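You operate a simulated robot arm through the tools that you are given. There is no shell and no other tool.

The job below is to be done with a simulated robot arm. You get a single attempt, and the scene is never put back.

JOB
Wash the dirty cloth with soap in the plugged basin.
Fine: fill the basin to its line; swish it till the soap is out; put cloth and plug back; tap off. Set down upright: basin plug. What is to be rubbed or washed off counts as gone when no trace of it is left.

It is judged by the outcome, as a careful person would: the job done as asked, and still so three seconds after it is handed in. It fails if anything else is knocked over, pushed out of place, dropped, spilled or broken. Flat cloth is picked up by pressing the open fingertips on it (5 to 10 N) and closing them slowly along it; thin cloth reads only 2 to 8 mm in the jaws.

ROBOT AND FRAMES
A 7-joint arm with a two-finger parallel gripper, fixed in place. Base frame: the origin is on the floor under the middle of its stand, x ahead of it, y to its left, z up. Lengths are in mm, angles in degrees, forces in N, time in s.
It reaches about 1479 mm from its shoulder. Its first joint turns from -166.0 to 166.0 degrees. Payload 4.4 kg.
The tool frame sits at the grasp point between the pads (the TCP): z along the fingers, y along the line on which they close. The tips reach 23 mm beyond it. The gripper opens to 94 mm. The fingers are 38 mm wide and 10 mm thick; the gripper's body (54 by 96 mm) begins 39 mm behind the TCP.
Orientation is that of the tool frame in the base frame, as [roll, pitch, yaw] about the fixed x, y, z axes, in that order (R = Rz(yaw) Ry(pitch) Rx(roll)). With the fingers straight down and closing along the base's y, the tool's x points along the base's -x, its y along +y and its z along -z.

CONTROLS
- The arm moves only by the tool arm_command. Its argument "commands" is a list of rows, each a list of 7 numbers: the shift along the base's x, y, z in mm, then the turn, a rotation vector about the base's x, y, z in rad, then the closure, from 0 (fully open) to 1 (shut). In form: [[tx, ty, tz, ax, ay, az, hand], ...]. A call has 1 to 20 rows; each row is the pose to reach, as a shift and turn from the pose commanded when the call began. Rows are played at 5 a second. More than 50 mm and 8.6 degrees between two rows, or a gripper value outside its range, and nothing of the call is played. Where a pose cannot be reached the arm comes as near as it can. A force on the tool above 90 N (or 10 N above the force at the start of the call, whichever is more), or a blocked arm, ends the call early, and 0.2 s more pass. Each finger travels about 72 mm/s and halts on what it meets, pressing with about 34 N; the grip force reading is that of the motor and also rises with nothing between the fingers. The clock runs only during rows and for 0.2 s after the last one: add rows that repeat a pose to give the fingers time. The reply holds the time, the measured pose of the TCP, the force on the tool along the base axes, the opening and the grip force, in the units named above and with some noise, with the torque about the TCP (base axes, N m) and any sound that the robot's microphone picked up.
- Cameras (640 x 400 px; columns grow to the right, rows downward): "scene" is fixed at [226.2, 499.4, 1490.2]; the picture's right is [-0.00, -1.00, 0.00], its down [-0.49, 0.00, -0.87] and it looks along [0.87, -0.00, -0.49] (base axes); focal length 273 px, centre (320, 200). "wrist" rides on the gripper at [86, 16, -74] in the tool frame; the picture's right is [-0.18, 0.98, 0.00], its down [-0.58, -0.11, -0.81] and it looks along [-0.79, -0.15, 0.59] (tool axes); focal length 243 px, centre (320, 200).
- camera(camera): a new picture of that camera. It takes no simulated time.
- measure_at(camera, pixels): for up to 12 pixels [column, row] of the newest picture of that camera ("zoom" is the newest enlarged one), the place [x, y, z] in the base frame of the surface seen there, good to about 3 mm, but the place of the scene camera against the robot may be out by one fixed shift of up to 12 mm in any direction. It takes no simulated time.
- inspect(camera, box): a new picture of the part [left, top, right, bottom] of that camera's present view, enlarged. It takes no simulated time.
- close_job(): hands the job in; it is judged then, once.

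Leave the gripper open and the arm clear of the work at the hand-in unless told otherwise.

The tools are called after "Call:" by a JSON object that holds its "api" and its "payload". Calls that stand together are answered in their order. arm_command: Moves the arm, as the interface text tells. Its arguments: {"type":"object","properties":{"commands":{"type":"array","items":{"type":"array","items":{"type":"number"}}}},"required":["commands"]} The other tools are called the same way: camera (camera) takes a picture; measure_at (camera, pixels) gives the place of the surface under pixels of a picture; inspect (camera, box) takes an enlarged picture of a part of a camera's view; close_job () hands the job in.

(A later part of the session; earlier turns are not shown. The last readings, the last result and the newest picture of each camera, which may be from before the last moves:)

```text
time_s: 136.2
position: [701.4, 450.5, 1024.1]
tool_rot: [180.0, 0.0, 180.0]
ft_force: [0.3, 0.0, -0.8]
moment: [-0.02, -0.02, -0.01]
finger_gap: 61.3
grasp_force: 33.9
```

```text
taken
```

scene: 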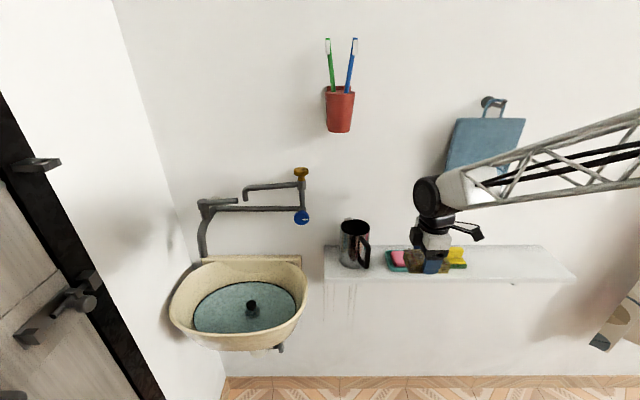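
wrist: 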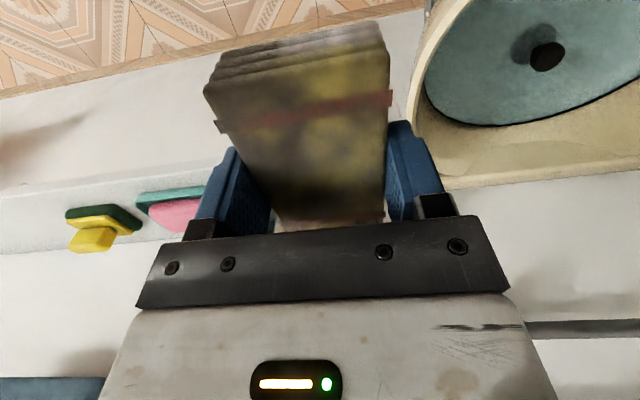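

The turn is tracking well. Second half of the turn while moving to y=715 at x=700, in front of the basin's centre.

Call:
{"api": "arm_command", "payload": {"commands": [[0, 6, 0, 0, 0, -0.06, 1], [0, 18, 0, 0, 0, -0.18, 1], [0, 36, 0, 0, 0, -0.31, 1], [0, 58, 0, 0, 0, -0.45, 1], [0, 82, 0, 0, 0, -0.59, 1], [0, 106, 0, 0, 0, -0.73, 1], [0, 130, 0, 0, 0, -0.87, 1], [0, 154, 0, 0, 0, -1.01, 1], [0, 178, 0, 0, 0, -1.15, 1], [0, 202, 0, 0, 0, -1.29, 1], [0, 224, 0, 0, 0, -1.42, 1], [0, 244, 0, 0, 0, -1.52, 1], [0, 258, 0, 0, 0, -1.5708, 1], [0, 266, 0, 0, 0, -1.5708, 1], [0, 266, 0, 0, 0, -1.5708, 1]]}}

Call:
{"api": "camera", "payload": {"camera": "wrist"}}

Call:
{"api": "camera", "payload": {"camera": "scene"}}

```text
time_s: 139.4
position: [700.3, 714.5, 1025.7]
tool_rot: [-179.9, 0.1, 90.1]
ft_force: [0.1, 0.1, -0.5]
moment: [-0.02, 0.01, 0.02]
finger_gap: 61.4
grasp_force: 34.3
```

```text
taken
```

wrist: 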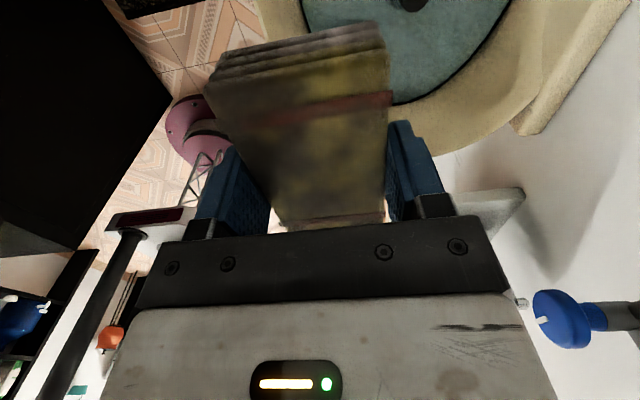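

```text
taken
```

scene: 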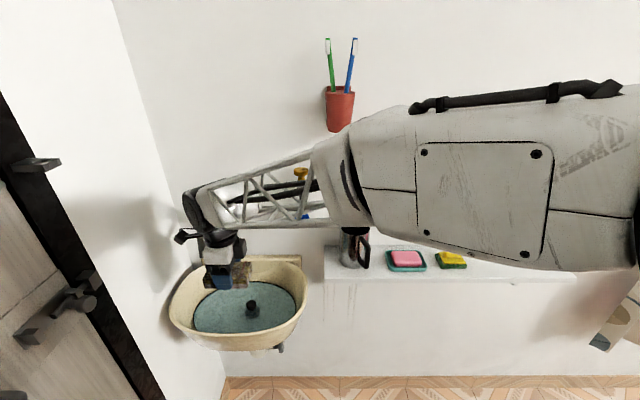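

The hand reached the new yaw, and the cloth is over the front of the bowl. I'll descend at x=715 to z=870, keeping the camera clear of the spout, then shift to x=727.

Call:
{"api": "arm_command", "payload": {"commands": [[3, 0, -3, 0, 0, 0, 1], [7, 0, -9, 0, 0, 0, 1], [12, 0, -18, 0, 0, 0, 1], [15, 0, -30, 0, 0, 0, 1], [15, 0, -44, 0, 0, 0, 1], [15, 0, -58, 0, 0, 0, 1], [15, 0, -72, 0, 0, 0, 1], [15, 0, -86, 0, 0, 0, 1], [15, 0, -100, 0, 0, 0, 1], [15, 0, -114, 0, 0, 0, 1], [15, 0, -128, 0, 0, 0, 1], [16, 0, -140, 0, 0, 0, 1], [19, 0, -149, 0, 0, 0, 1], [23, 0, -154, 0, 0, 0, 1], [26, 0, -156, 0, 0, 0, 1], [27, 0, -156, 0, 0, 0, 1]]}}

Call:
{"api": "camera", "payload": {"camera": "wrist"}}

Call:
{"api": "inspect", "payload": {"camera": "scene", "box": [150, 180, 330, 360]}}

```text
time_s: 142.8
position: [728.0, 716.5, 867.4]
tool_rot: [-179.9, 0.2, 89.9]
ft_force: [0.5, 0.6, -0.6]
moment: [0.0, -0.01, -0.02]
finger_gap: 61.4
grasp_force: 34.3
```

```text
taken
```

wrist: 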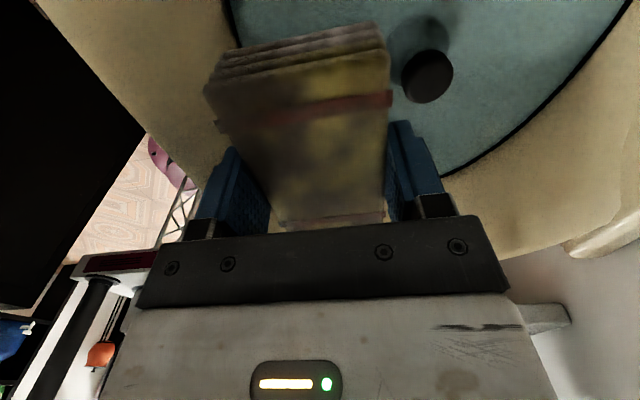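

```text
2.22 times, centred on (240, 270) of scene
```

zoom: 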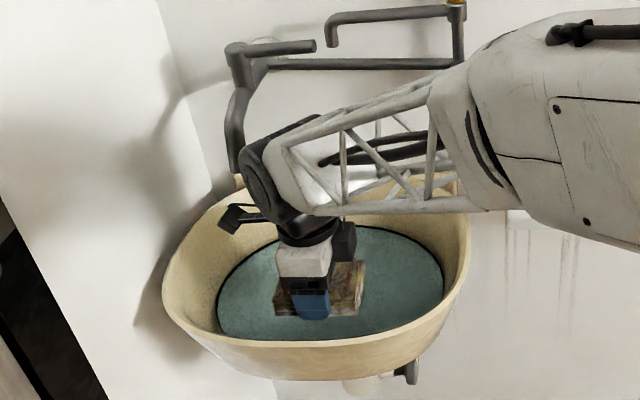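

The cloth is above the water at the front of the bowl, and the plug knob is visible at (428,75), well to its right. Lowering slowly into the water (TCP z≈786, cloth bottom about 6 mm above the floor).

Call:
{"api": "arm_command", "payload": {"commands": [[0, 0, -4, 0, 0, 0, 1], [0, 0, -12, 0, 0, 0, 1], [0, 0, -22, 0, 0, 0, 1], [0, 0, -32, 0, 0, 0, 1], [0, 0, -42, 0, 0, 0, 1], [0, 0, -52, 0, 0, 0, 1], [0, 0, -62, 0, 0, 0, 1], [0, 0, -70, 0, 0, 0, 1], [0, 0, -76, 0, 0, 0, 1], [0, 0, -80, 0, 0, 0, 1], [0, 0, -82, 0, 0, 0, 1]]}}

Call:
{"api": "camera", "payload": {"camera": "wrist"}}

Call:
{"api": "inspect", "payload": {"camera": "scene", "box": [180, 230, 310, 360]}}

```text
time_s: 145.2
position: [728.8, 714.4, 785.8]
tool_rot: [-179.9, 0.0, 90.0]
ft_force: [0.4, 0.3, -0.6]
moment: [-0.01, -0.03, 0.03]
finger_gap: 61.1
grasp_force: 33.4
```

```text
taken
```

wrist: 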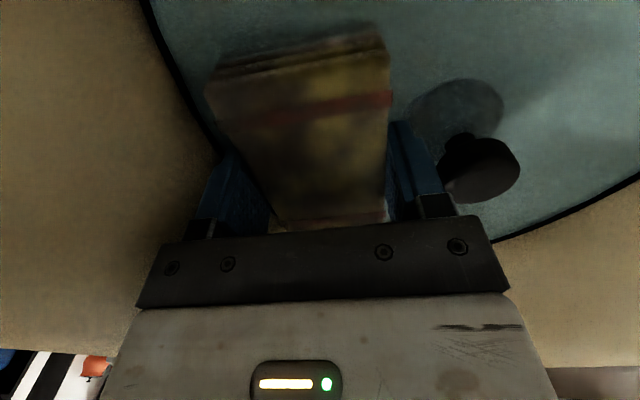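

```text
3.08 times, centred on (245, 295) of scene
```

zoom: 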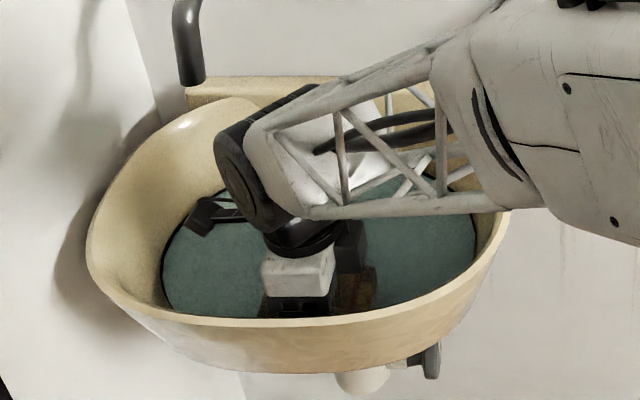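

The cloth is in the water with clearance to the plug. Swishing it along y with moderate strokes.

Call:
{"api": "arm_command", "payload": {"commands": [[0, 8, 0, 0, 0, 0, 1], [0, 20, 0, 0, 0, 0, 1], [0, 32, 0, 0, 0, 0, 1], [0, 40, 0, 0, 0, 0, 1], [0, 32, 0, 0, 0, 0, 1], [0, 20, 0, 0, 0, 0, 1], [0, 8, 0, 0, 0, 0, 1], [0, -4, 0, 0, 0, 0, 1], [0, -12, 0, 0, 0, 0, 1], [0, -4, 0, 0, 0, 0, 1], [0, 8, 0, 0, 0, 0, 1], [0, 20, 0, 0, 0, 0, 1], [0, 32, 0, 0, 0, 0, 1], [0, 40, 0, 0, 0, 0, 1], [0, 32, 0, 0, 0, 0, 1], [0, 20, 0, 0, 0, 0, 1], [0, 8, 0, 0, 0, 0, 1], [0, 0, 0, 0, 0, 0, 1]]}}

Call:
{"api": "camera", "payload": {"camera": "wrist"}}

Call:
{"api": "inspect", "payload": {"camera": "wrist", "box": [180, 0, 440, 230]}}

Call:
{"api": "inspect", "payload": {"camera": "scene", "box": [180, 230, 310, 360]}}

```text
time_s: 149.0
position: [729.3, 715.2, 787.1]
tool_rot: [180.0, 0.0, 90.0]
ft_force: [0.1, -0.9, 0.1]
moment: [0.02, 0.0, 0.03]
finger_gap: 61.3
grasp_force: 33.9
```

```text
taken
```

wrist: 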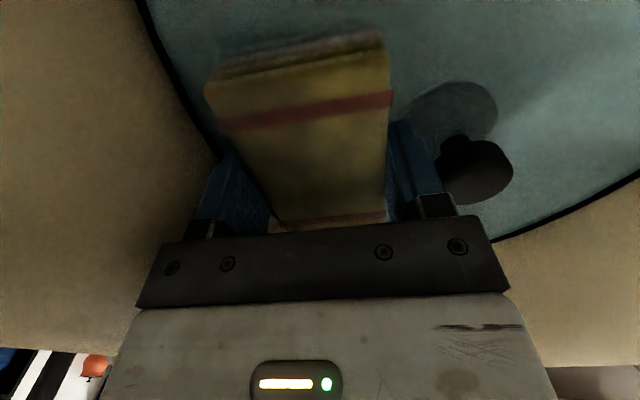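

```text
1.74 times, centred on (310, 115) of wrist
```

zoom: 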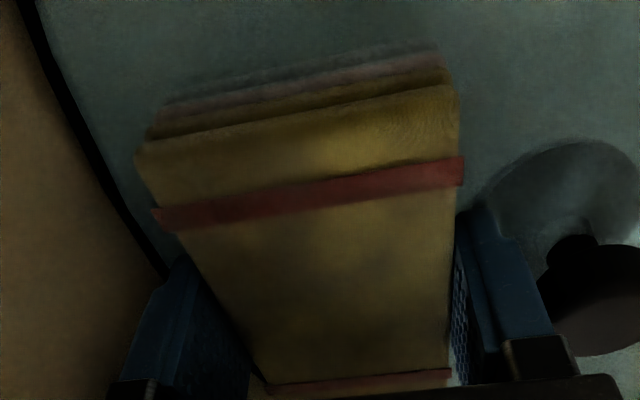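

```text
3.08 times, centred on (245, 295) of scene
```

zoom: 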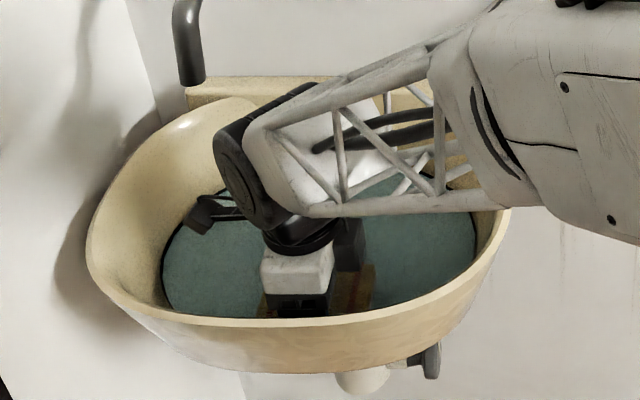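

The dirt on top is clearly fading and the red stripes show brightly, though the lower layers still look soapy. Continuing to swish.

Call:
{"api": "arm_command", "payload": {"commands": [[0, 8, 0, 0, 0, 0, 1], [0, 20, 0, 0, 0, 0, 1], [0, 32, 0, 0, 0, 0, 1], [0, 40, 0, 0, 0, 0, 1], [0, 32, 0, 0, 0, 0, 1], [0, 20, 0, 0, 0, 0, 1], [0, 8, 0, 0, 0, 0, 1], [0, -4, 0, 0, 0, 0, 1], [0, -12, 0, 0, 0, 0, 1], [0, -4, 0, 0, 0, 0, 1], [0, 8, 0, 0, 0, 0, 1], [0, 20, 0, 0, 0, 0, 1], [0, 32, 0, 0, 0, 0, 1], [0, 40, 0, 0, 0, 0, 1], [0, 32, 0, 0, 0, 0, 1], [0, 20, 0, 0, 0, 0, 1], [0, 8, 0, 0, 0, 0, 1], [0, 0, 0, 0, 0, 0, 1]]}}

Call:
{"api": "inspect", "payload": {"camera": "wrist", "box": [180, 0, 440, 230]}}

```text
time_s: 152.8
position: [728.2, 714.4, 786.1]
tool_rot: [179.9, 0.0, 90.1]
ft_force: [0.7, -0.5, -0.9]
moment: [-0.02, 0.02, 0.0]
finger_gap: 61.4
grasp_force: 34.8
```

```text
1.74 times, centred on (310, 115) of wrist
```

zoom: 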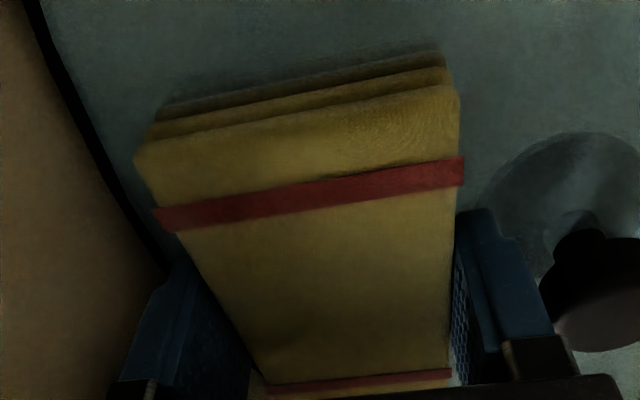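

The top is now clean yellow, and the visible layers show no soap. I'll do another full round of swishing to be sure, then lift and check.

Call:
{"api": "arm_command", "payload": {"commands": [[0, 8, 0, 0, 0, 0, 1], [0, 20, 0, 0, 0, 0, 1], [0, 32, 0, 0, 0, 0, 1], [0, 40, 0, 0, 0, 0, 1], [0, 32, 0, 0, 0, 0, 1], [0, 20, 0, 0, 0, 0, 1], [0, 8, 0, 0, 0, 0, 1], [0, -4, 0, 0, 0, 0, 1], [0, -12, 0, 0, 0, 0, 1], [0, -4, 0, 0, 0, 0, 1], [0, 8, 0, 0, 0, 0, 1], [0, 20, 0, 0, 0, 0, 1], [0, 32, 0, 0, 0, 0, 1], [0, 40, 0, 0, 0, 0, 1], [0, 32, 0, 0, 0, 0, 1], [0, 20, 0, 0, 0, 0, 1], [0, 8, 0, 0, 0, 0, 1], [0, 0, 0, 0, 0, 0, 1]]}}

Call:
{"api": "arm_command", "payload": {"commands": [[0, 0, 3, 0, 0, 0, 1], [0, 0, 9, 0, 0, 0, 1], [0, 0, 18, 0, 0, 0, 1], [0, 0, 30, 0, 0, 0, 1], [0, 0, 42, 0, 0, 0, 1], [0, 0, 54, 0, 0, 0, 1], [0, 0, 66, 0, 0, 0, 1], [0, 0, 75, 0, 0, 0, 1], [0, 0, 80, 0, 0, 0, 1], [0, 0, 82, 0, 0, 0, 1]]}}

Call:
{"api": "inspect", "payload": {"camera": "wrist", "box": [180, 0, 440, 230]}}

Call:
{"api": "inspect", "payload": {"camera": "scene", "box": [180, 230, 310, 360]}}

```text
time_s: 156.6
position: [727.6, 716.0, 786.3]
tool_rot: [179.9, 0.1, 90.0]
ft_force: [0.3, 0.3, -1.3]
moment: [-0.02, 0.04, -0.02]
finger_gap: 61.3
grasp_force: 33.9
```

```text
time_s: 158.8
position: [728.1, 716.4, 868.6]
tool_rot: [-179.9, 0.1, 90.0]
ft_force: [0.0, -0.8, 0.0]
moment: [0.03, 0.01, 0.01]
finger_gap: 61.4
grasp_force: 34.3
```

```text
1.74 times, centred on (310, 115) of wrist
```

zoom: 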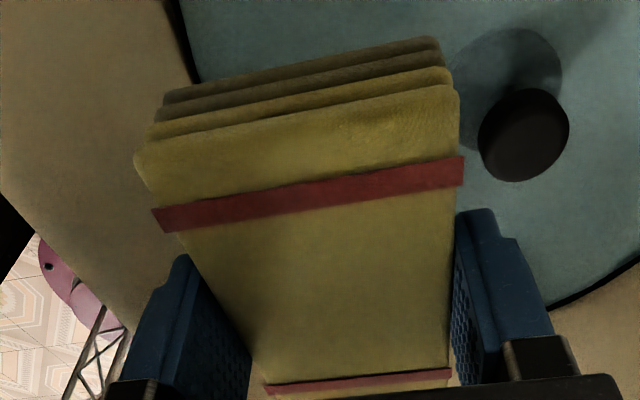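

```text
3.08 times, centred on (245, 295) of scene
```

zoom: 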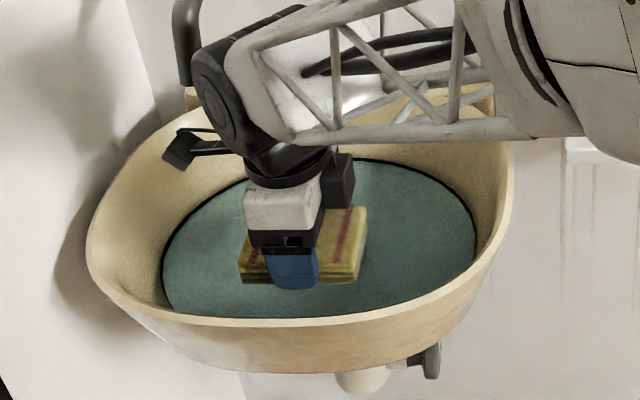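

The top layers look clean. The lower two layers look darker, which could be wetness, shade or leftover dirt. I'll raise the cloth into better light over the basin and look closely.

Call:
{"api": "arm_command", "payload": {"commands": [[-3, 0, 5, 0, 0, 0, 1], [-8, 0, 14, 0, 0, 0, 1], [-12, 0, 26, 0, 0, 0, 1], [-12, 0, 40, 0, 0, 0, 1], [-12, 0, 54, 0, 0, 0, 1], [-12, 0, 68, 0, 0, 0, 1], [-12, 0, 82, 0, 0, 0, 1], [-12, 0, 96, 0, 0, 0, 1], [-12, 0, 110, 0, 0, 0, 1], [-12, 0, 124, 0, 0, 0, 1], [-12, 0, 136, 0, 0, 0, 1], [-12, 0, 145, 0, 0, 0, 1], [-12, 0, 150, 0, 0, 0, 1], [-12, 0, 152, 0, 0, 0, 1]]}}

Call:
{"api": "inspect", "payload": {"camera": "wrist", "box": [180, 0, 440, 230]}}

Call:
{"api": "inspect", "payload": {"camera": "scene", "box": [200, 240, 280, 310]}}

```text
time_s: 161.8
position: [714.8, 716.5, 1021.3]
tool_rot: [-179.9, 0.1, 89.9]
ft_force: [0.1, 0.4, -1.2]
moment: [0.0, 0.0, 0.02]
finger_gap: 61.4
grasp_force: 33.7
```

```text
1.74 times, centred on (310, 115) of wrist
```

zoom: 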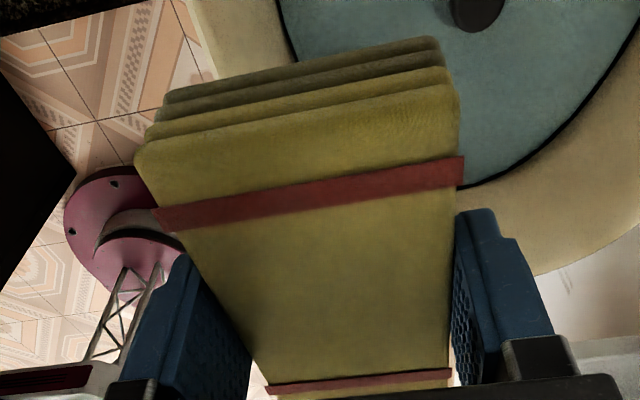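

```text
5.71 times, centred on (240, 275) of scene
```

zoom: 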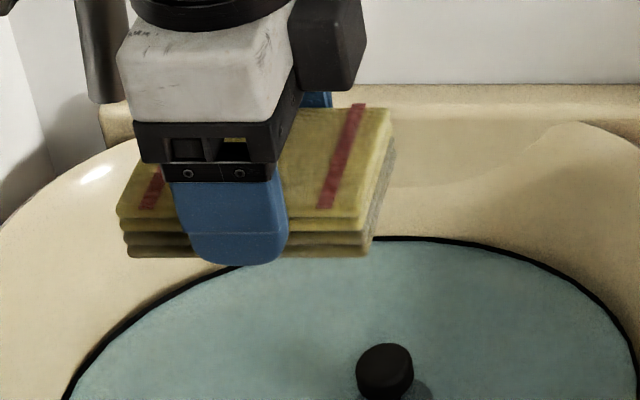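

The lower layers are uniformly darker with no blotches. There's a greyish patch at the right end (around (380,190) in the zoom). I'll enlarge that.

Call:
{"api": "inspect", "payload": {"camera": "scene", "box": [212, 255, 252, 280]}}

Call:
{"api": "inspect", "payload": {"camera": "scene", "box": [242, 252, 262, 275]}}

Call:
{"api": "inspect", "payload": {"camera": "wrist", "box": [235, 10, 370, 90]}}

```text
16.00 times, centred on (232, 268) of scene
```

zoom: 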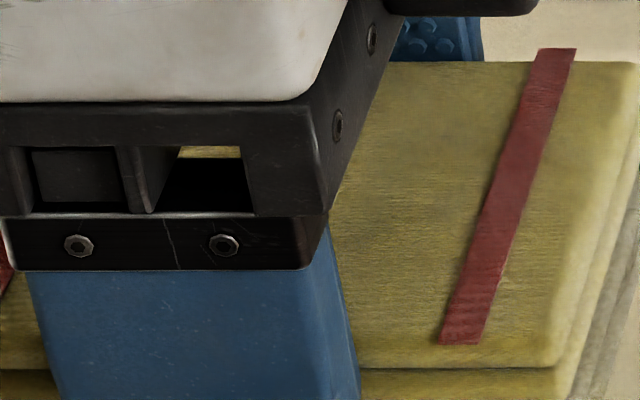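

```text
16.00 times, centred on (252, 264) of scene
```

zoom: 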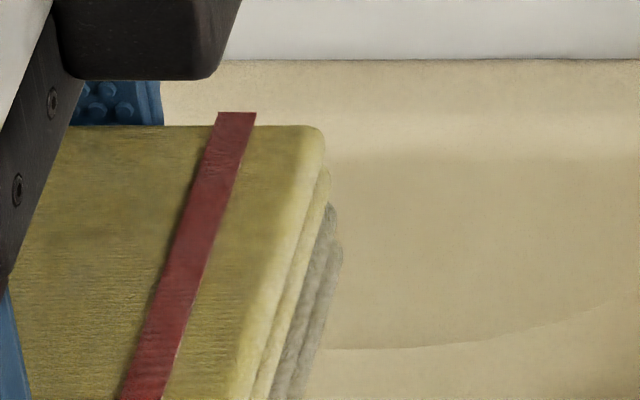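

```text
4.74 times, centred on (302, 50) of wrist
```

zoom: 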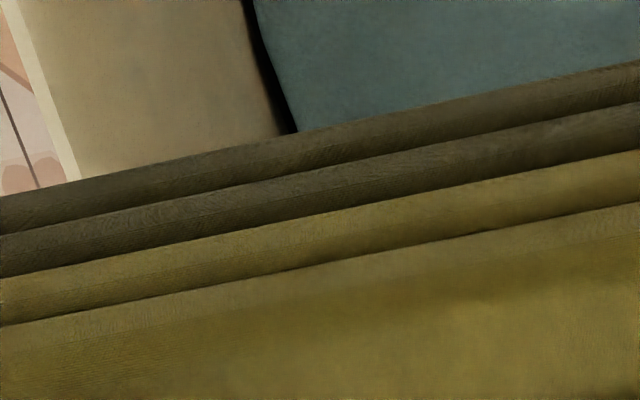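

The lower two layers are a uniform grey rather than yellow, so I think soap is still in them. More swishing is needed. Lowering back in along the same path.

Call:
{"api": "arm_command", "payload": {"commands": [[0, 0, -4, 0, 0, 0, 1], [0, 0, -14, 0, 0, 0, 1], [0, 0, -28, 0, 0, 0, 1], [0, 0, -44, 0, 0, 0, 1], [0, 0, -60, 0, 0, 0, 1], [0, 0, -76, 0, 0, 0, 1], [0, 0, -92, 0, 0, 0, 1], [0, 0, -108, 0, 0, 0, 1], [0, 0, -124, 0, 0, 0, 1], [3, 0, -138, 0, 0, 0, 1], [7, 0, -150, 0, 0, 0, 1], [12, 0, -162, 0, 0, 0, 1], [12, 0, -174, 0, 0, 0, 1], [12, 0, -186, 0, 0, 0, 1], [12, 0, -198, 0, 0, 0, 1], [12, 0, -210, 0, 0, 0, 1], [12, 0, -222, 0, 0, 0, 1], [12, 0, -230, 0, 0, 0, 1], [12, 0, -235, 0, 0, 0, 1], [12, 0, -237, 0, 0, 0, 1]]}}

Call:
{"api": "arm_command", "payload": {"commands": [[0, 8, 0, 0, 0, 0, 1], [0, 22, 0, 0, 0, 0, 1], [0, 36, 0, 0, 0, 0, 1], [0, 42, 0, 0, 0, 0, 1], [0, 32, 0, 0, 0, 0, 1], [0, 18, 0, 0, 0, 0, 1], [0, 4, 0, 0, 0, 0, 1], [0, -10, 0, 0, 0, 0, 1], [0, -12, 0, 0, 0, 0, 1], [0, 0, 0, 0, 0, 0, 1], [0, 14, 0, 0, 0, 0, 1], [0, 28, 0, 0, 0, 0, 1], [0, 40, 0, 0, 0, 0, 1], [0, 36, 0, 0, 0, 0, 1], [0, 22, 0, 0, 0, 0, 1], [0, 8, 0, 0, 0, 0, 1], [0, -6, 0, 0, 0, 0, 1], [0, -12, 0, 0, 0, 0, 1], [0, -6, 0, 0, 0, 0, 1], [0, 0, 0, 0, 0, 0, 1]]}}

Call:
{"api": "inspect", "payload": {"camera": "wrist", "box": [180, 0, 440, 230]}}

```text
time_s: 166.0
position: [729.3, 713.8, 783.6]
tool_rot: [180.0, 0.0, 90.0]
ft_force: [0.0, 0.1, -1.1]
moment: [0.0, 0.0, -0.01]
finger_gap: 61.2
grasp_force: 34.1
```

```text
time_s: 170.2
position: [727.6, 715.0, 781.3]
tool_rot: [179.9, 0.1, 90.0]
ft_force: [5.7, -2.9, -1.4]
moment: [-0.03, -0.16, 0.25]
finger_gap: 61.3
grasp_force: 33.9
```

```text
1.74 times, centred on (310, 115) of wrist
```

zoom: 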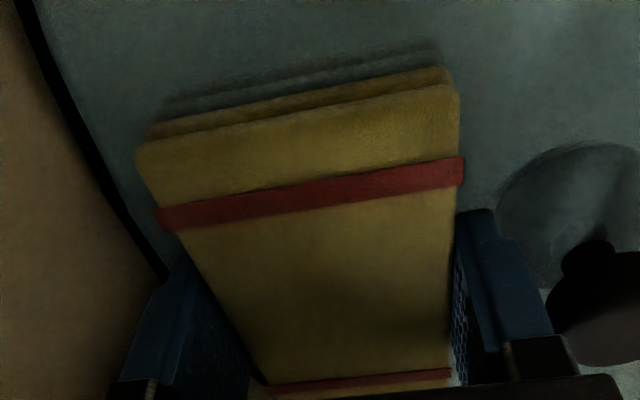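

There is a slight side contact (6 N in x) with the bowl's front wall at this depth, so I'll move 2 mm inward and 3 mm up and keep swishing.

Call:
{"api": "arm_command", "payload": {"commands": [[2, 2, 3, 0, 0, 0, 1], [2, 10, 3, 0, 0, 0, 1], [2, 22, 3, 0, 0, 0, 1], [2, 34, 3, 0, 0, 0, 1], [2, 40, 3, 0, 0, 0, 1], [2, 32, 3, 0, 0, 0, 1], [2, 18, 3, 0, 0, 0, 1], [2, 4, 3, 0, 0, 0, 1], [2, -8, 3, 0, 0, 0, 1], [2, -10, 3, 0, 0, 0, 1], [2, 0, 3, 0, 0, 0, 1], [2, 14, 3, 0, 0, 0, 1], [2, 28, 3, 0, 0, 0, 1], [2, 38, 3, 0, 0, 0, 1], [2, 34, 3, 0, 0, 0, 1], [2, 20, 3, 0, 0, 0, 1], [2, 6, 3, 0, 0, 0, 1], [2, -6, 3, 0, 0, 0, 1], [2, -4, 3, 0, 0, 0, 1], [2, 0, 3, 0, 0, 0, 1]]}}

Call:
{"api": "arm_command", "payload": {"commands": [[0, 8, 0, 0, 0, 0, 1], [0, 22, 0, 0, 0, 0, 1], [0, 36, 0, 0, 0, 0, 1], [0, 40, 0, 0, 0, 0, 1], [0, 30, 0, 0, 0, 0, 1], [0, 16, 0, 0, 0, 0, 1], [0, 2, 0, 0, 0, 0, 1], [0, -8, 0, 0, 0, 0, 1], [0, -4, 0, 0, 0, 0, 1], [0, 8, 0, 0, 0, 0, 1], [0, 22, 0, 0, 0, 0, 1], [0, 34, 0, 0, 0, 0, 1], [0, 38, 0, 0, 0, 0, 1], [0, 28, 0, 0, 0, 0, 1], [0, 14, 0, 0, 0, 0, 1], [0, 4, 0, 0, 0, 0, 1], [0, 0, 0, 0, 0, 0, 1], [0, 0, 8, 0, 0, 0, 1], [0, 0, 20, 0, 0, 0, 1], [0, 0, 34, 0, 0, 0, 1]]}}

Call:
{"api": "arm_command", "payload": {"commands": [[0, 0, 14, 0, 0, 0, 1], [0, 0, 28, 0, 0, 0, 1], [-4, 0, 42, 0, 0, 0, 1], [-9, 0, 56, 0, 0, 0, 1], [-14, 0, 70, 0, 0, 0, 1], [-14, 0, 84, 0, 0, 0, 1], [-14, 0, 98, 0, 0, 0, 1], [-14, 0, 112, 0, 0, 0, 1], [-14, 0, 126, 0, 0, 0, 1], [-14, 0, 140, 0, 0, 0, 1], [-14, 0, 154, 0, 0, 0, 1], [-14, 0, 168, 0, 0, 0, 1], [-14, 0, 180, 0, 0, 0, 1], [-14, 0, 190, 0, 0, 0, 1], [-14, 0, 197, 0, 0, 0, 1], [-14, 0, 200, 0, 0, 0, 1]]}}

Call:
{"api": "inspect", "payload": {"camera": "wrist", "box": [235, 10, 370, 90]}}

Call:
{"api": "inspect", "payload": {"camera": "scene", "box": [200, 240, 280, 310]}}

```text
time_s: 174.4
position: [730.5, 716.3, 786.4]
tool_rot: [-180.0, 0.0, 90.0]
ft_force: [-0.8, 0.2, -0.1]
moment: [0.02, 0.0, 0.01]
finger_gap: 61.4
grasp_force: 34.2
```

```text
time_s: 178.6
position: [728.4, 716.5, 818.5]
tool_rot: [-180.0, 0.1, 90.0]
ft_force: [-1.1, 0.5, -0.7]
moment: [0.0, -0.01, 0.02]
finger_gap: 61.4
grasp_force: 34.3
```

```text
time_s: 182.0
position: [715.1, 713.3, 1020.3]
tool_rot: [-180.0, 0.0, 90.0]
ft_force: [-0.7, 1.2, -0.4]
moment: [-0.02, 0.01, 0.03]
finger_gap: 61.3
grasp_force: 33.8
```

```text
4.74 times, centred on (302, 50) of wrist
```

zoom: 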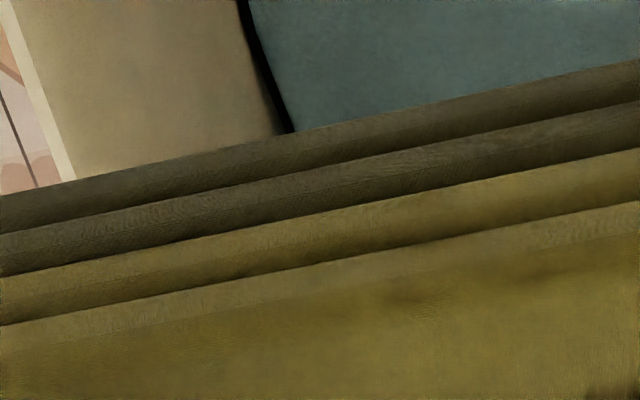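

```text
5.71 times, centred on (240, 275) of scene
```

zoom: 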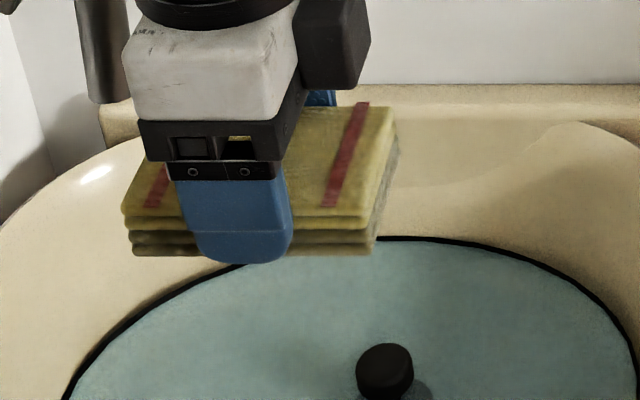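

The lower layers haven't changed with more swishing. I'll enlarge the front edges in the scene view to tell wet cloth from residue.

Call:
{"api": "inspect", "payload": {"camera": "scene", "box": [212, 270, 252, 290]}}

Call:
{"api": "inspect", "payload": {"camera": "scene", "box": [244, 258, 262, 286]}}

```text
16.00 times, centred on (232, 280) of scene
```

zoom: 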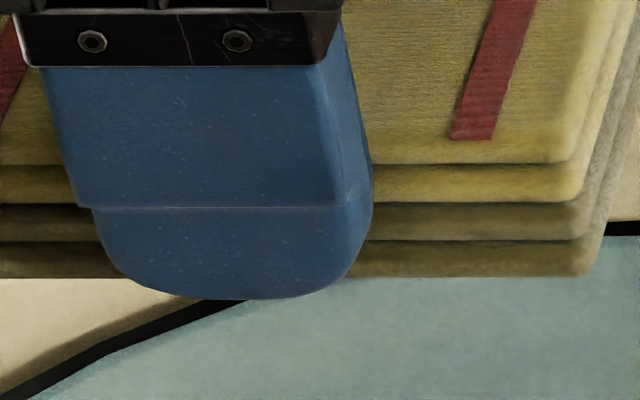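

```text
14.29 times, centred on (253, 272) of scene
```

zoom: 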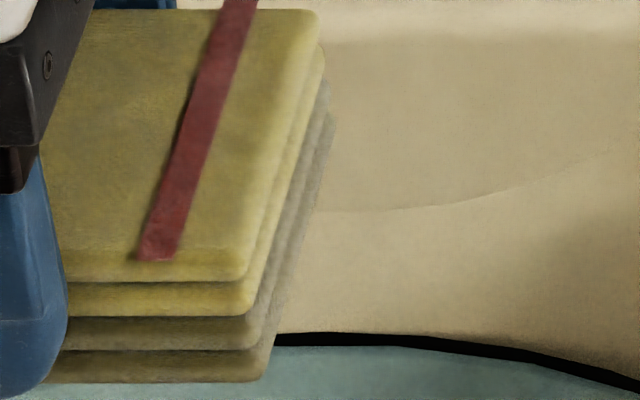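

The lower half is even in colour, olive-grey with no blotches. If that is just water in the cloth, it may drain, so I'll hold it over the basin for 4 s and compare.

Call:
{"api": "arm_command", "payload": {"commands": [[0, 0, 0, 0, 0, 0, 1], [0, 0, 0, 0, 0, 0, 1], [0, 0, 0, 0, 0, 0, 1], [0, 0, 0, 0, 0, 0, 1], [0, 0, 0, 0, 0, 0, 1], [0, 0, 0, 0, 0, 0, 1], [0, 0, 0, 0, 0, 0, 1], [0, 0, 0, 0, 0, 0, 1], [0, 0, 0, 0, 0, 0, 1], [0, 0, 0, 0, 0, 0, 1], [0, 0, 0, 0, 0, 0, 1], [0, 0, 0, 0, 0, 0, 1], [0, 0, 0, 0, 0, 0, 1], [0, 0, 0, 0, 0, 0, 1], [0, 0, 0, 0, 0, 0, 1], [0, 0, 0, 0, 0, 0, 1], [0, 0, 0, 0, 0, 0, 1], [0, 0, 0, 0, 0, 0, 1], [0, 0, 0, 0, 0, 0, 1], [0, 0, 0, 0, 0, 0, 1]]}}

Call:
{"api": "inspect", "payload": {"camera": "wrist", "box": [235, 10, 370, 90]}}

Call:
{"api": "inspect", "payload": {"camera": "scene", "box": [244, 258, 262, 286]}}

Call:
{"api": "camera", "payload": {"camera": "scene"}}

```text
time_s: 186.2
position: [716.6, 713.3, 1020.2]
tool_rot: [-180.0, 0.0, 90.0]
ft_force: [0.2, 0.7, -0.6]
moment: [0.01, -0.02, 0.01]
finger_gap: 61.2
grasp_force: 34.4
```

```text
4.74 times, centred on (302, 50) of wrist
```

zoom: 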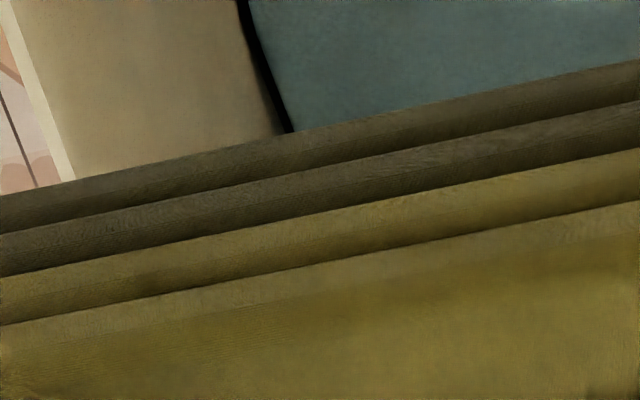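

```text
14.29 times, centred on (253, 272) of scene
```

zoom: 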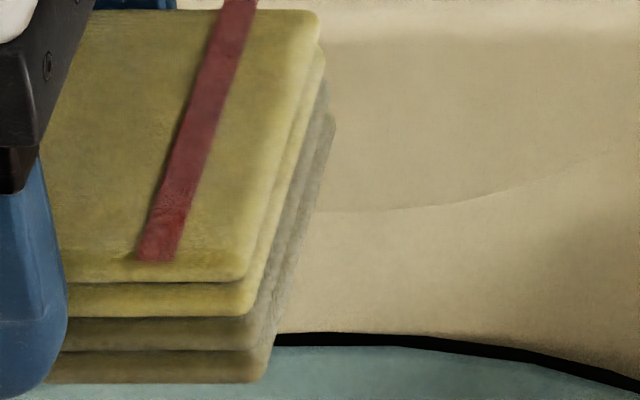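

```text
taken
```

scene: 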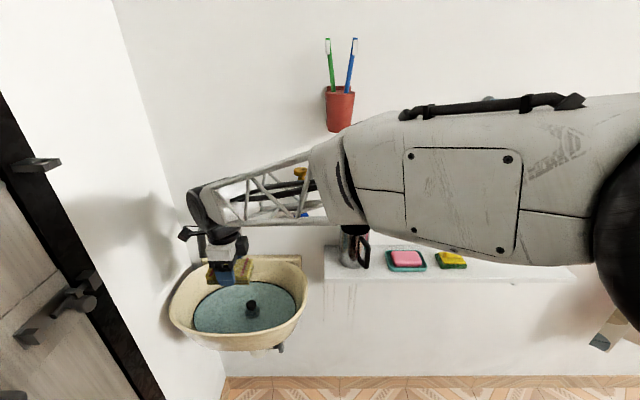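

No drips and no change. The lower half is evenly darker and bluer, the tint of wet cloth rather than pale soap or brown dirt, and the eight extra seconds of swishing changed nothing. The cloth is clean and rinsed. Now I'll carry it back, undoing the yaw step by step.

Call:
{"api": "arm_command", "payload": {"commands": [[-5, -6, 2, 0, 0, 0.06, 1], [-10, -18, 4, 0, 0, 0.18, 1], [-15, -36, 4, 0, 0, 0.31, 1], [-15, -58, 4, 0, 0, 0.45, 1], [-15, -82, 4, 0, 0, 0.59, 1], [-15, -106, 4, 0, 0, 0.73, 1], [-15, -130, 4, 0, 0, 0.87, 1], [-15, -154, 4, 0, 0, 1.01, 1], [-15, -178, 4, 0, 0, 1.15, 1], [-15, -202, 4, 0, 0, 1.29, 1], [-15, -224, 4, 0, 0, 1.42, 1], [-15, -244, 4, 0, 0, 1.52, 1], [-15, -258, 4, 0, 0, 1.5708, 1], [-15, -266, 4, 0, 0, 1.5708, 1]]}}

Call:
{"api": "arm_command", "payload": {"commands": [[0, -5, 0, 0, 0, 0.06, 1], [0, -15, 0, 0, 0, 0.18, 1], [0, -30, 0, 0, 0, 0.31, 1], [0, -48, 0, 0, 0, 0.45, 1], [2, -68, 0, 0, 0, 0.59, 1], [6, -88, 0, 0, 0, 0.73, 1], [10, -108, 0, 0, 0, 0.87, 1], [14, -128, 0, 0, 0, 1.01, 1], [18, -148, 0, 0, 0, 1.15, 1], [22, -168, 0, 0, 0, 1.29, 1], [26, -186, 0, 0, 0, 1.42, 1], [29, -200, 0, 0, 0, 1.52, 1], [29, -210, 0, 0, 0, 1.5708, 1], [29, -215, 0, 0, 0, 1.5708, 1]]}}

Call:
{"api": "camera", "payload": {"camera": "wrist"}}

Call:
{"api": "inspect", "payload": {"camera": "wrist", "box": [180, 0, 440, 230]}}

Call:
{"api": "camera", "payload": {"camera": "scene"}}

```text
time_s: 189.2
position: [700.2, 451.1, 1024.8]
tool_rot: [180.0, 0.2, -179.9]
ft_force: [-0.6, -0.2, -0.9]
moment: [-0.02, 0.0, 0.01]
finger_gap: 61.3
grasp_force: 34.2
```

```text
time_s: 192.2
position: [728.8, 234.4, 1024.3]
tool_rot: [-179.9, 0.2, -89.9]
ft_force: [-0.6, 0.3, -0.7]
moment: [-0.01, 0.01, 0.0]
finger_gap: 61.1
grasp_force: 34.1
```

```text
taken
```

wrist: 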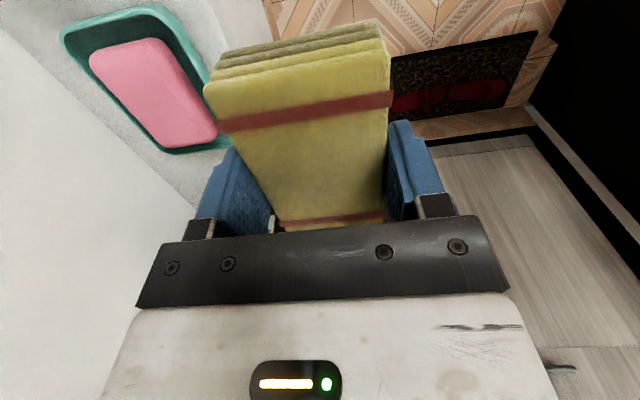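

```text
1.74 times, centred on (310, 115) of wrist
```

zoom: 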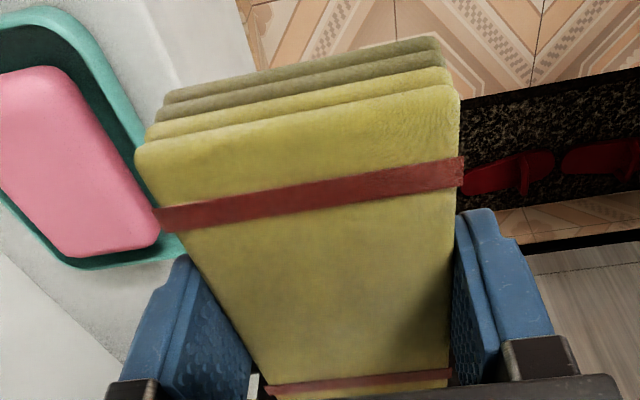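

```text
taken
```

scene: 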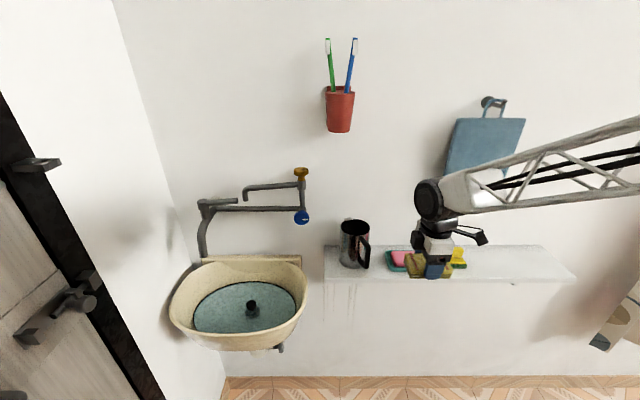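

In good light the top is clean yellow with clear red stripes. I'll take a close look at the lower layers here before putting it down.

Call:
{"api": "inspect", "payload": {"camera": "wrist", "box": [200, 10, 400, 90]}}

Call:
{"api": "inspect", "payload": {"camera": "scene", "box": [400, 245, 460, 285]}}

```text
3.20 times, centred on (300, 50) of wrist
```

zoom: 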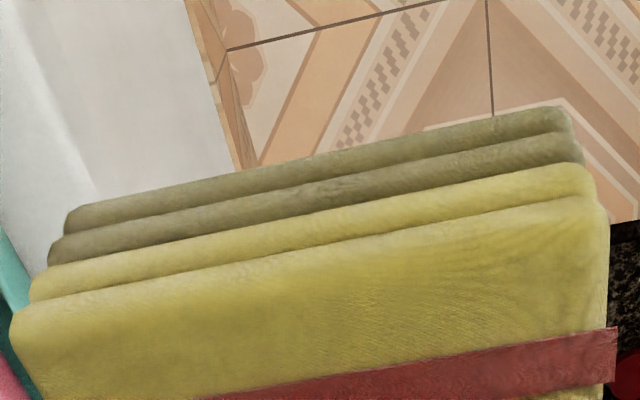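

```text
10.00 times, centred on (430, 265) of scene
```

zoom: 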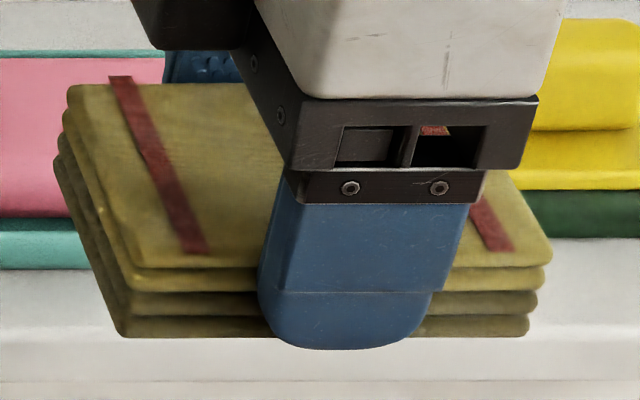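

The colour is even with no blotches or foam; the cloth is clean. Carrying it back along the shelf front to its original place.

Call:
{"api": "arm_command", "payload": {"commands": [[1, -5, 0, 0, 0, 0, 1], [3, -15, 0, 0, 0, 0, 1], [6, -30, 0, 0, 0, 0, 1], [9, -50, 0, 0, 0, 0, 1], [12, -73, 0, 0, 0, 0, 1], [15, -97, 0, 0, 0, 0, 1], [18, -121, 0, 0, 0, 0, 1], [21, -145, 0, 0, 0, 0, 1], [21.5, -169, 0, 0, 0, 0, 1], [21.5, -193, -1, 0, 0, 0, 1], [21.5, -217, -2, 0, 0, 0, 1], [21.5, -241, -3, 0, 0, 0, 1], [21.5, -265, -3, 0, 0, 0, 1], [21.5, -289, -3, 0, 0, 0, 1], [21.5, -313, -3, 0, 0, 0, 1], [21.5, -335, -3, 0, 0, 0, 1], [21.5, -355, -3, 0, 0, 0, 1], [21.5, -371, -3, 0, 0, 0, 1], [21.5, -381, -3, 0, 0, 0, 1], [21.5, -386, -3, 0, 0, 0, 1]]}}

Call:
{"api": "arm_command", "payload": {"commands": [[6, 0, 0, 0, 0, 0, 1], [18, 0, 0, 0, 0, 0, 1], [35, 0, 0, 0, 0, 0, 1], [54, 0, 0, 0, 0, 0, 1], [74, 0, -2, 0, 0, 0, 1], [92, 0, -6, 0, 0, 0, 1], [104, 0, -14, 0, 0, 0, 1], [109, 0, -26, 0, 0, 0, 1], [110, 0, -40, 0, 0, 0, 1], [110, 0, -54, 0, 0, 0, 1], [110, 0, -66, 0, 0, 0, 1], [110, 0, -76, 0, 0, 0, 1], [110, 0, -82, 0, 0, 0, 1], [110, 0, -85, 0, 0, 0, 1]]}}

Call:
{"api": "inspect", "payload": {"camera": "scene", "box": [480, 190, 600, 290]}}

Call:
{"api": "camera", "payload": {"camera": "wrist"}}

```text
time_s: 196.4
position: [753.4, -152.9, 1017.4]
tool_rot: [180.0, 0.1, -89.9]
ft_force: [-0.7, -0.1, -0.7]
moment: [0.0, 0.0, -0.02]
finger_gap: 61.4
grasp_force: 34.1
```

```text
time_s: 199.4
position: [861.1, -152.1, 934.9]
tool_rot: [180.0, 0.1, -90.1]
ft_force: [-1.1, 0.0, -0.5]
moment: [0.01, -0.03, 0.01]
finger_gap: 61.6
grasp_force: 33.4
```

```text
4.00 times, centred on (540, 240) of scene
```

zoom: 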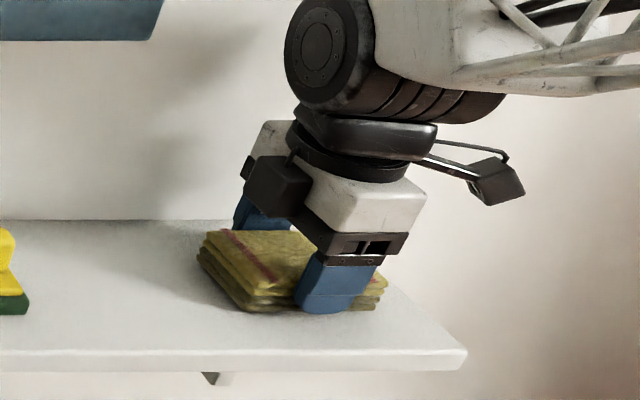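

```text
taken
```

wrist: 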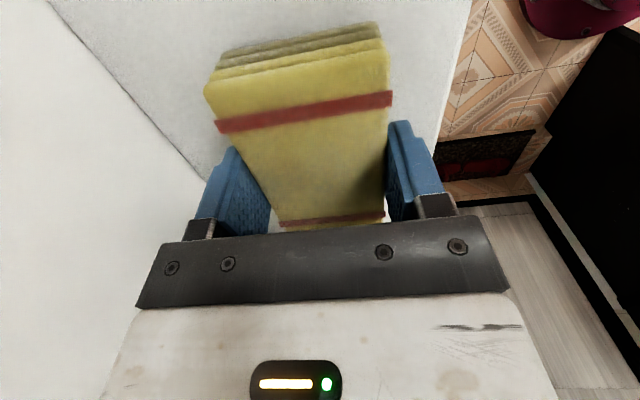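

The cloth is right over its original spot, about 4 mm above the shelf. Lowering in 1 mm steps to touch.

Call:
{"api": "arm_command", "payload": {"commands": [[0, 0, -1, 0, 0, 0, 1], [0, 0, -2, 0, 0, 0, 1], [0, 0, -3, 0, 0, 0, 1], [0, 0, -4, 0, 0, 0, 1], [0, 0, -4, 0, 0, 0, 1]]}}

```text
time_s: 200.6
position: [861.7, -151.3, 931.0]
tool_rot: [-179.9, 0.1, -90.0]
ft_force: [0.0, 0.4, -0.4]
moment: [-0.01, -0.04, -0.02]
finger_gap: 61.4
grasp_force: 33.6
```

Call:
{"api": "arm_command", "payload": {"commands": [[0, 0, -0.7, 0, 0, 0, 1], [0, 0, -1.4, 0, 0, 0, 1], [0, 0, -1.4, 0, 0, 0, 1]]}}

```text
time_s: 201.4
position: [862.7, -152.4, 931.2]
tool_rot: [-179.9, 0.0, -90.0]
ft_force: [-3.6, -0.8, 12.6]
moment: [0.02, 0.23, 0.02]
finger_gap: 61.3
grasp_force: 34.0
```

Touched down (12.6 N). Releasing slowly and rising straight up.

Call:
{"api": "arm_command", "payload": {"commands": [[0, 0, 0.7, 0, 0, 0, 1], [0, 0, 1, 0, 0, 0, 0.3], [0, 0, 1, 0, 0, 0, 0.2], [0, 0, 1, 0, 0, 0, 0.1], [0, 0, 1, 0, 0, 0, 0], [0, 0, 1, 0, 0, 0, 0], [0, 0, 10, 0, 0, 0, 0], [0, 0, 30, 0, 0, 0, 0], [0, 0, 60, 0, 0, 0, 0], [0, 0, 90, 0, 0, 0, 0], [-20, 0, 110, 0, 0, 0, 0], [-60, 0, 120, 0, 0, 0, 0], [-100, 0, 120, 0, 0, 0, 0], [-140, 0, 120, 0, 0, 0, 0], [-180, 0, 120, 0, 0, 0, 0]]}}

Call:
{"api": "camera", "payload": {"camera": "scene"}}

Call:
{"api": "inspect", "payload": {"camera": "scene", "box": [490, 235, 580, 285]}}

Call:
{"api": "camera", "payload": {"camera": "wrist"}}

```text
time_s: 204.6
position: [679.2, -150.4, 1050.9]
tool_rot: [179.9, 0.1, -90.0]
ft_force: [0.2, -0.4, -0.3]
moment: [0.0, 0.0, -0.03]
finger_gap: 93.8
grasp_force: 0.0
```

```text
taken
```

scene: 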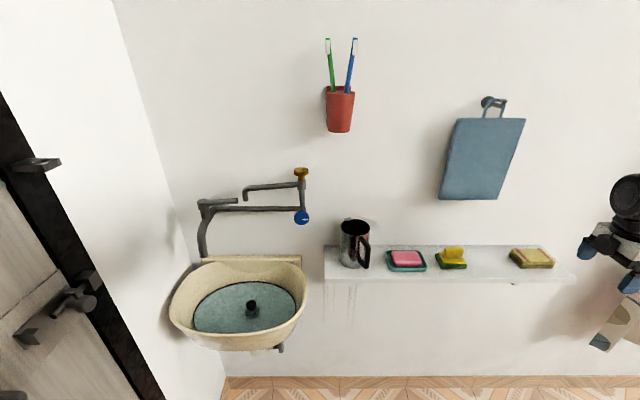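

```text
7.11 times, centred on (535, 260) of scene
```

zoom: 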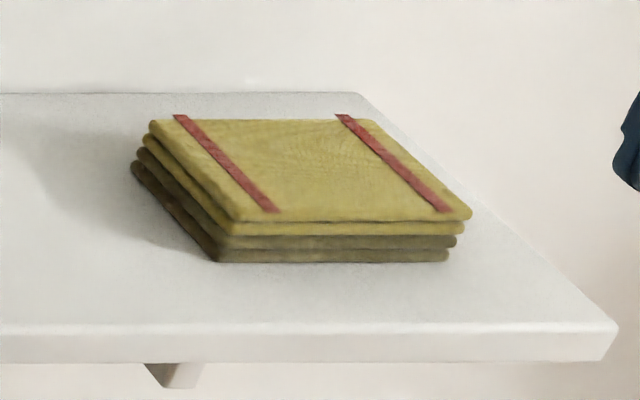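

```text
taken
```

wrist: 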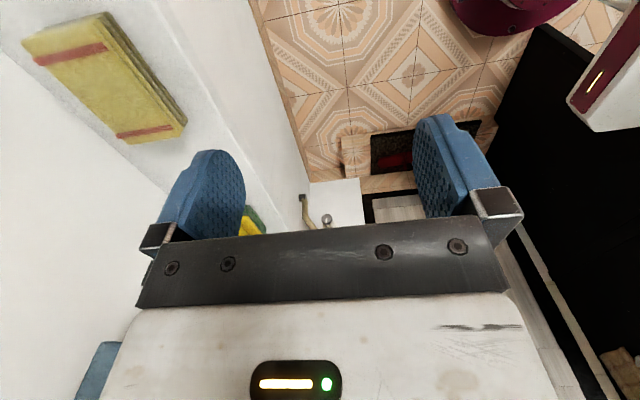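

The cloth is back in its place and pose. I'll enlarge its lower layers once more in this clear light for any trace of dirt or soap.

Call:
{"api": "inspect", "payload": {"camera": "scene", "box": [506, 248, 556, 276]}}

Call:
{"api": "inspect", "payload": {"camera": "wrist", "box": [10, 0, 200, 150]}}

```text
12.80 times, centred on (531, 262) of scene
```

zoom: 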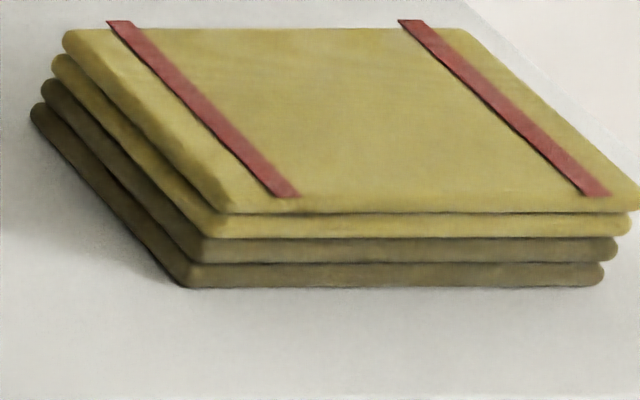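

```text
2.67 times, centred on (105, 75) of wrist
```

zoom: 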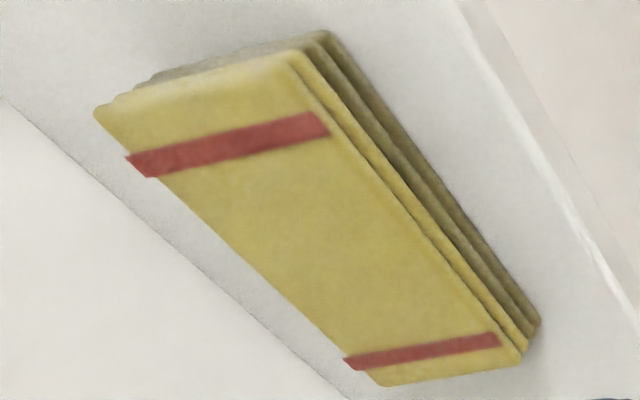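

The cloth is evenly coloured with no blotches or foam; the lower half is just damp. Next, the plug. I'll go back to the basin with open fingers, turning the hand to the orientation used for the plug.

Call:
{"api": "arm_command", "payload": {"commands": [[1, 15, 0, 0, 0, -0.06, 0], [2, 45, 0, 0, 0, -0.14, 0], [3, 77, 0, 0, 0, -0.22, 0], [4, 109, 0, 0, 0, -0.3, 0], [5, 141, 0, 0, 0, -0.38, 0], [6, 173, 0, 0, 0, -0.46, 0], [7, 205, 0, 0, 0, -0.54, 0], [8, 237, 0, 0, 0, -0.62, 0], [9, 269, 0, 0, 0, -0.7, 0], [10, 301, 0, 0, 0, -0.78, 0], [11, 333, 0, 0, 0, -0.86, 0], [12, 365, 0, 0, 0, -0.94, 0], [13, 397, 0, 0, 0, -1.02, 0], [14, 429, 0, 0, 0, -1.1, 0], [15, 461, 0, 0, 0, -1.18, 0], [16, 493, 0, 0, 0, -1.26, 0], [17, 525, 0, 0, 0, -1.34, 0], [18, 555, 0, 0, 0, -1.42, 0], [19, 585, 0, 0, 0, -1.5, 0], [19.5, 602, 0, 0, 0, -1.5708, 0]]}}

Call:
{"api": "arm_command", "payload": {"commands": [[2, 20, 0, -0.0027, -0.0066, -0.0785, 0], [4, 46, 0, -0.0055, -0.0132, -0.157, 0], [6, 72, 0, -0.0082, -0.0199, -0.2355, 0], [8, 98, 0, -0.011, -0.0265, -0.314, 0], [10, 124, 0, -0.0137, -0.0331, -0.3925, 0], [12, 150, 0, -0.0165, -0.0397, -0.471, 0], [14, 176, -2, -0.0192, -0.0463, -0.5495, 0], [16, 202, -4, -0.0219, -0.0529, -0.628, 0], [18, 228, -6, -0.0247, -0.0596, -0.7065, 0], [20, 250, -7, -0.0274, -0.0662, -0.785, 0], [20, 261, -7.6, -0.0274, -0.0662, -0.785, 0], [20, 261, -7.6, -0.0274, -0.0662, -0.785, 0]]}}

Call:
{"api": "camera", "payload": {"camera": "wrist"}}

Call:
{"api": "camera", "payload": {"camera": "scene"}}

```text
time_s: 208.8
position: [701.1, 450.4, 1050.6]
tool_rot: [-180.0, 0.1, 179.9]
ft_force: [0.1, 0.5, 0.3]
moment: [0.0, -0.01, 0.02]
finger_gap: 93.8
grasp_force: 0.0
```

```text
time_s: 211.4
position: [721.4, 710.4, 1043.2]
tool_rot: [-179.9, 4.0, 135.0]
ft_force: [-0.2, 0.0, 0.0]
moment: [0.02, 0.0, -0.03]
finger_gap: 94.2
grasp_force: 0.1
```

```text
taken
```

wrist: 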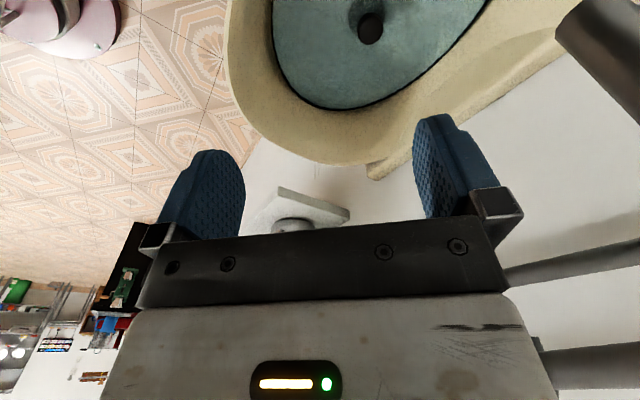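

```text
taken
```

scene: 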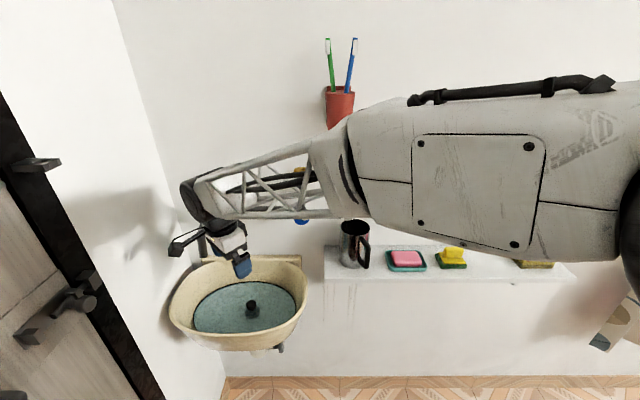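

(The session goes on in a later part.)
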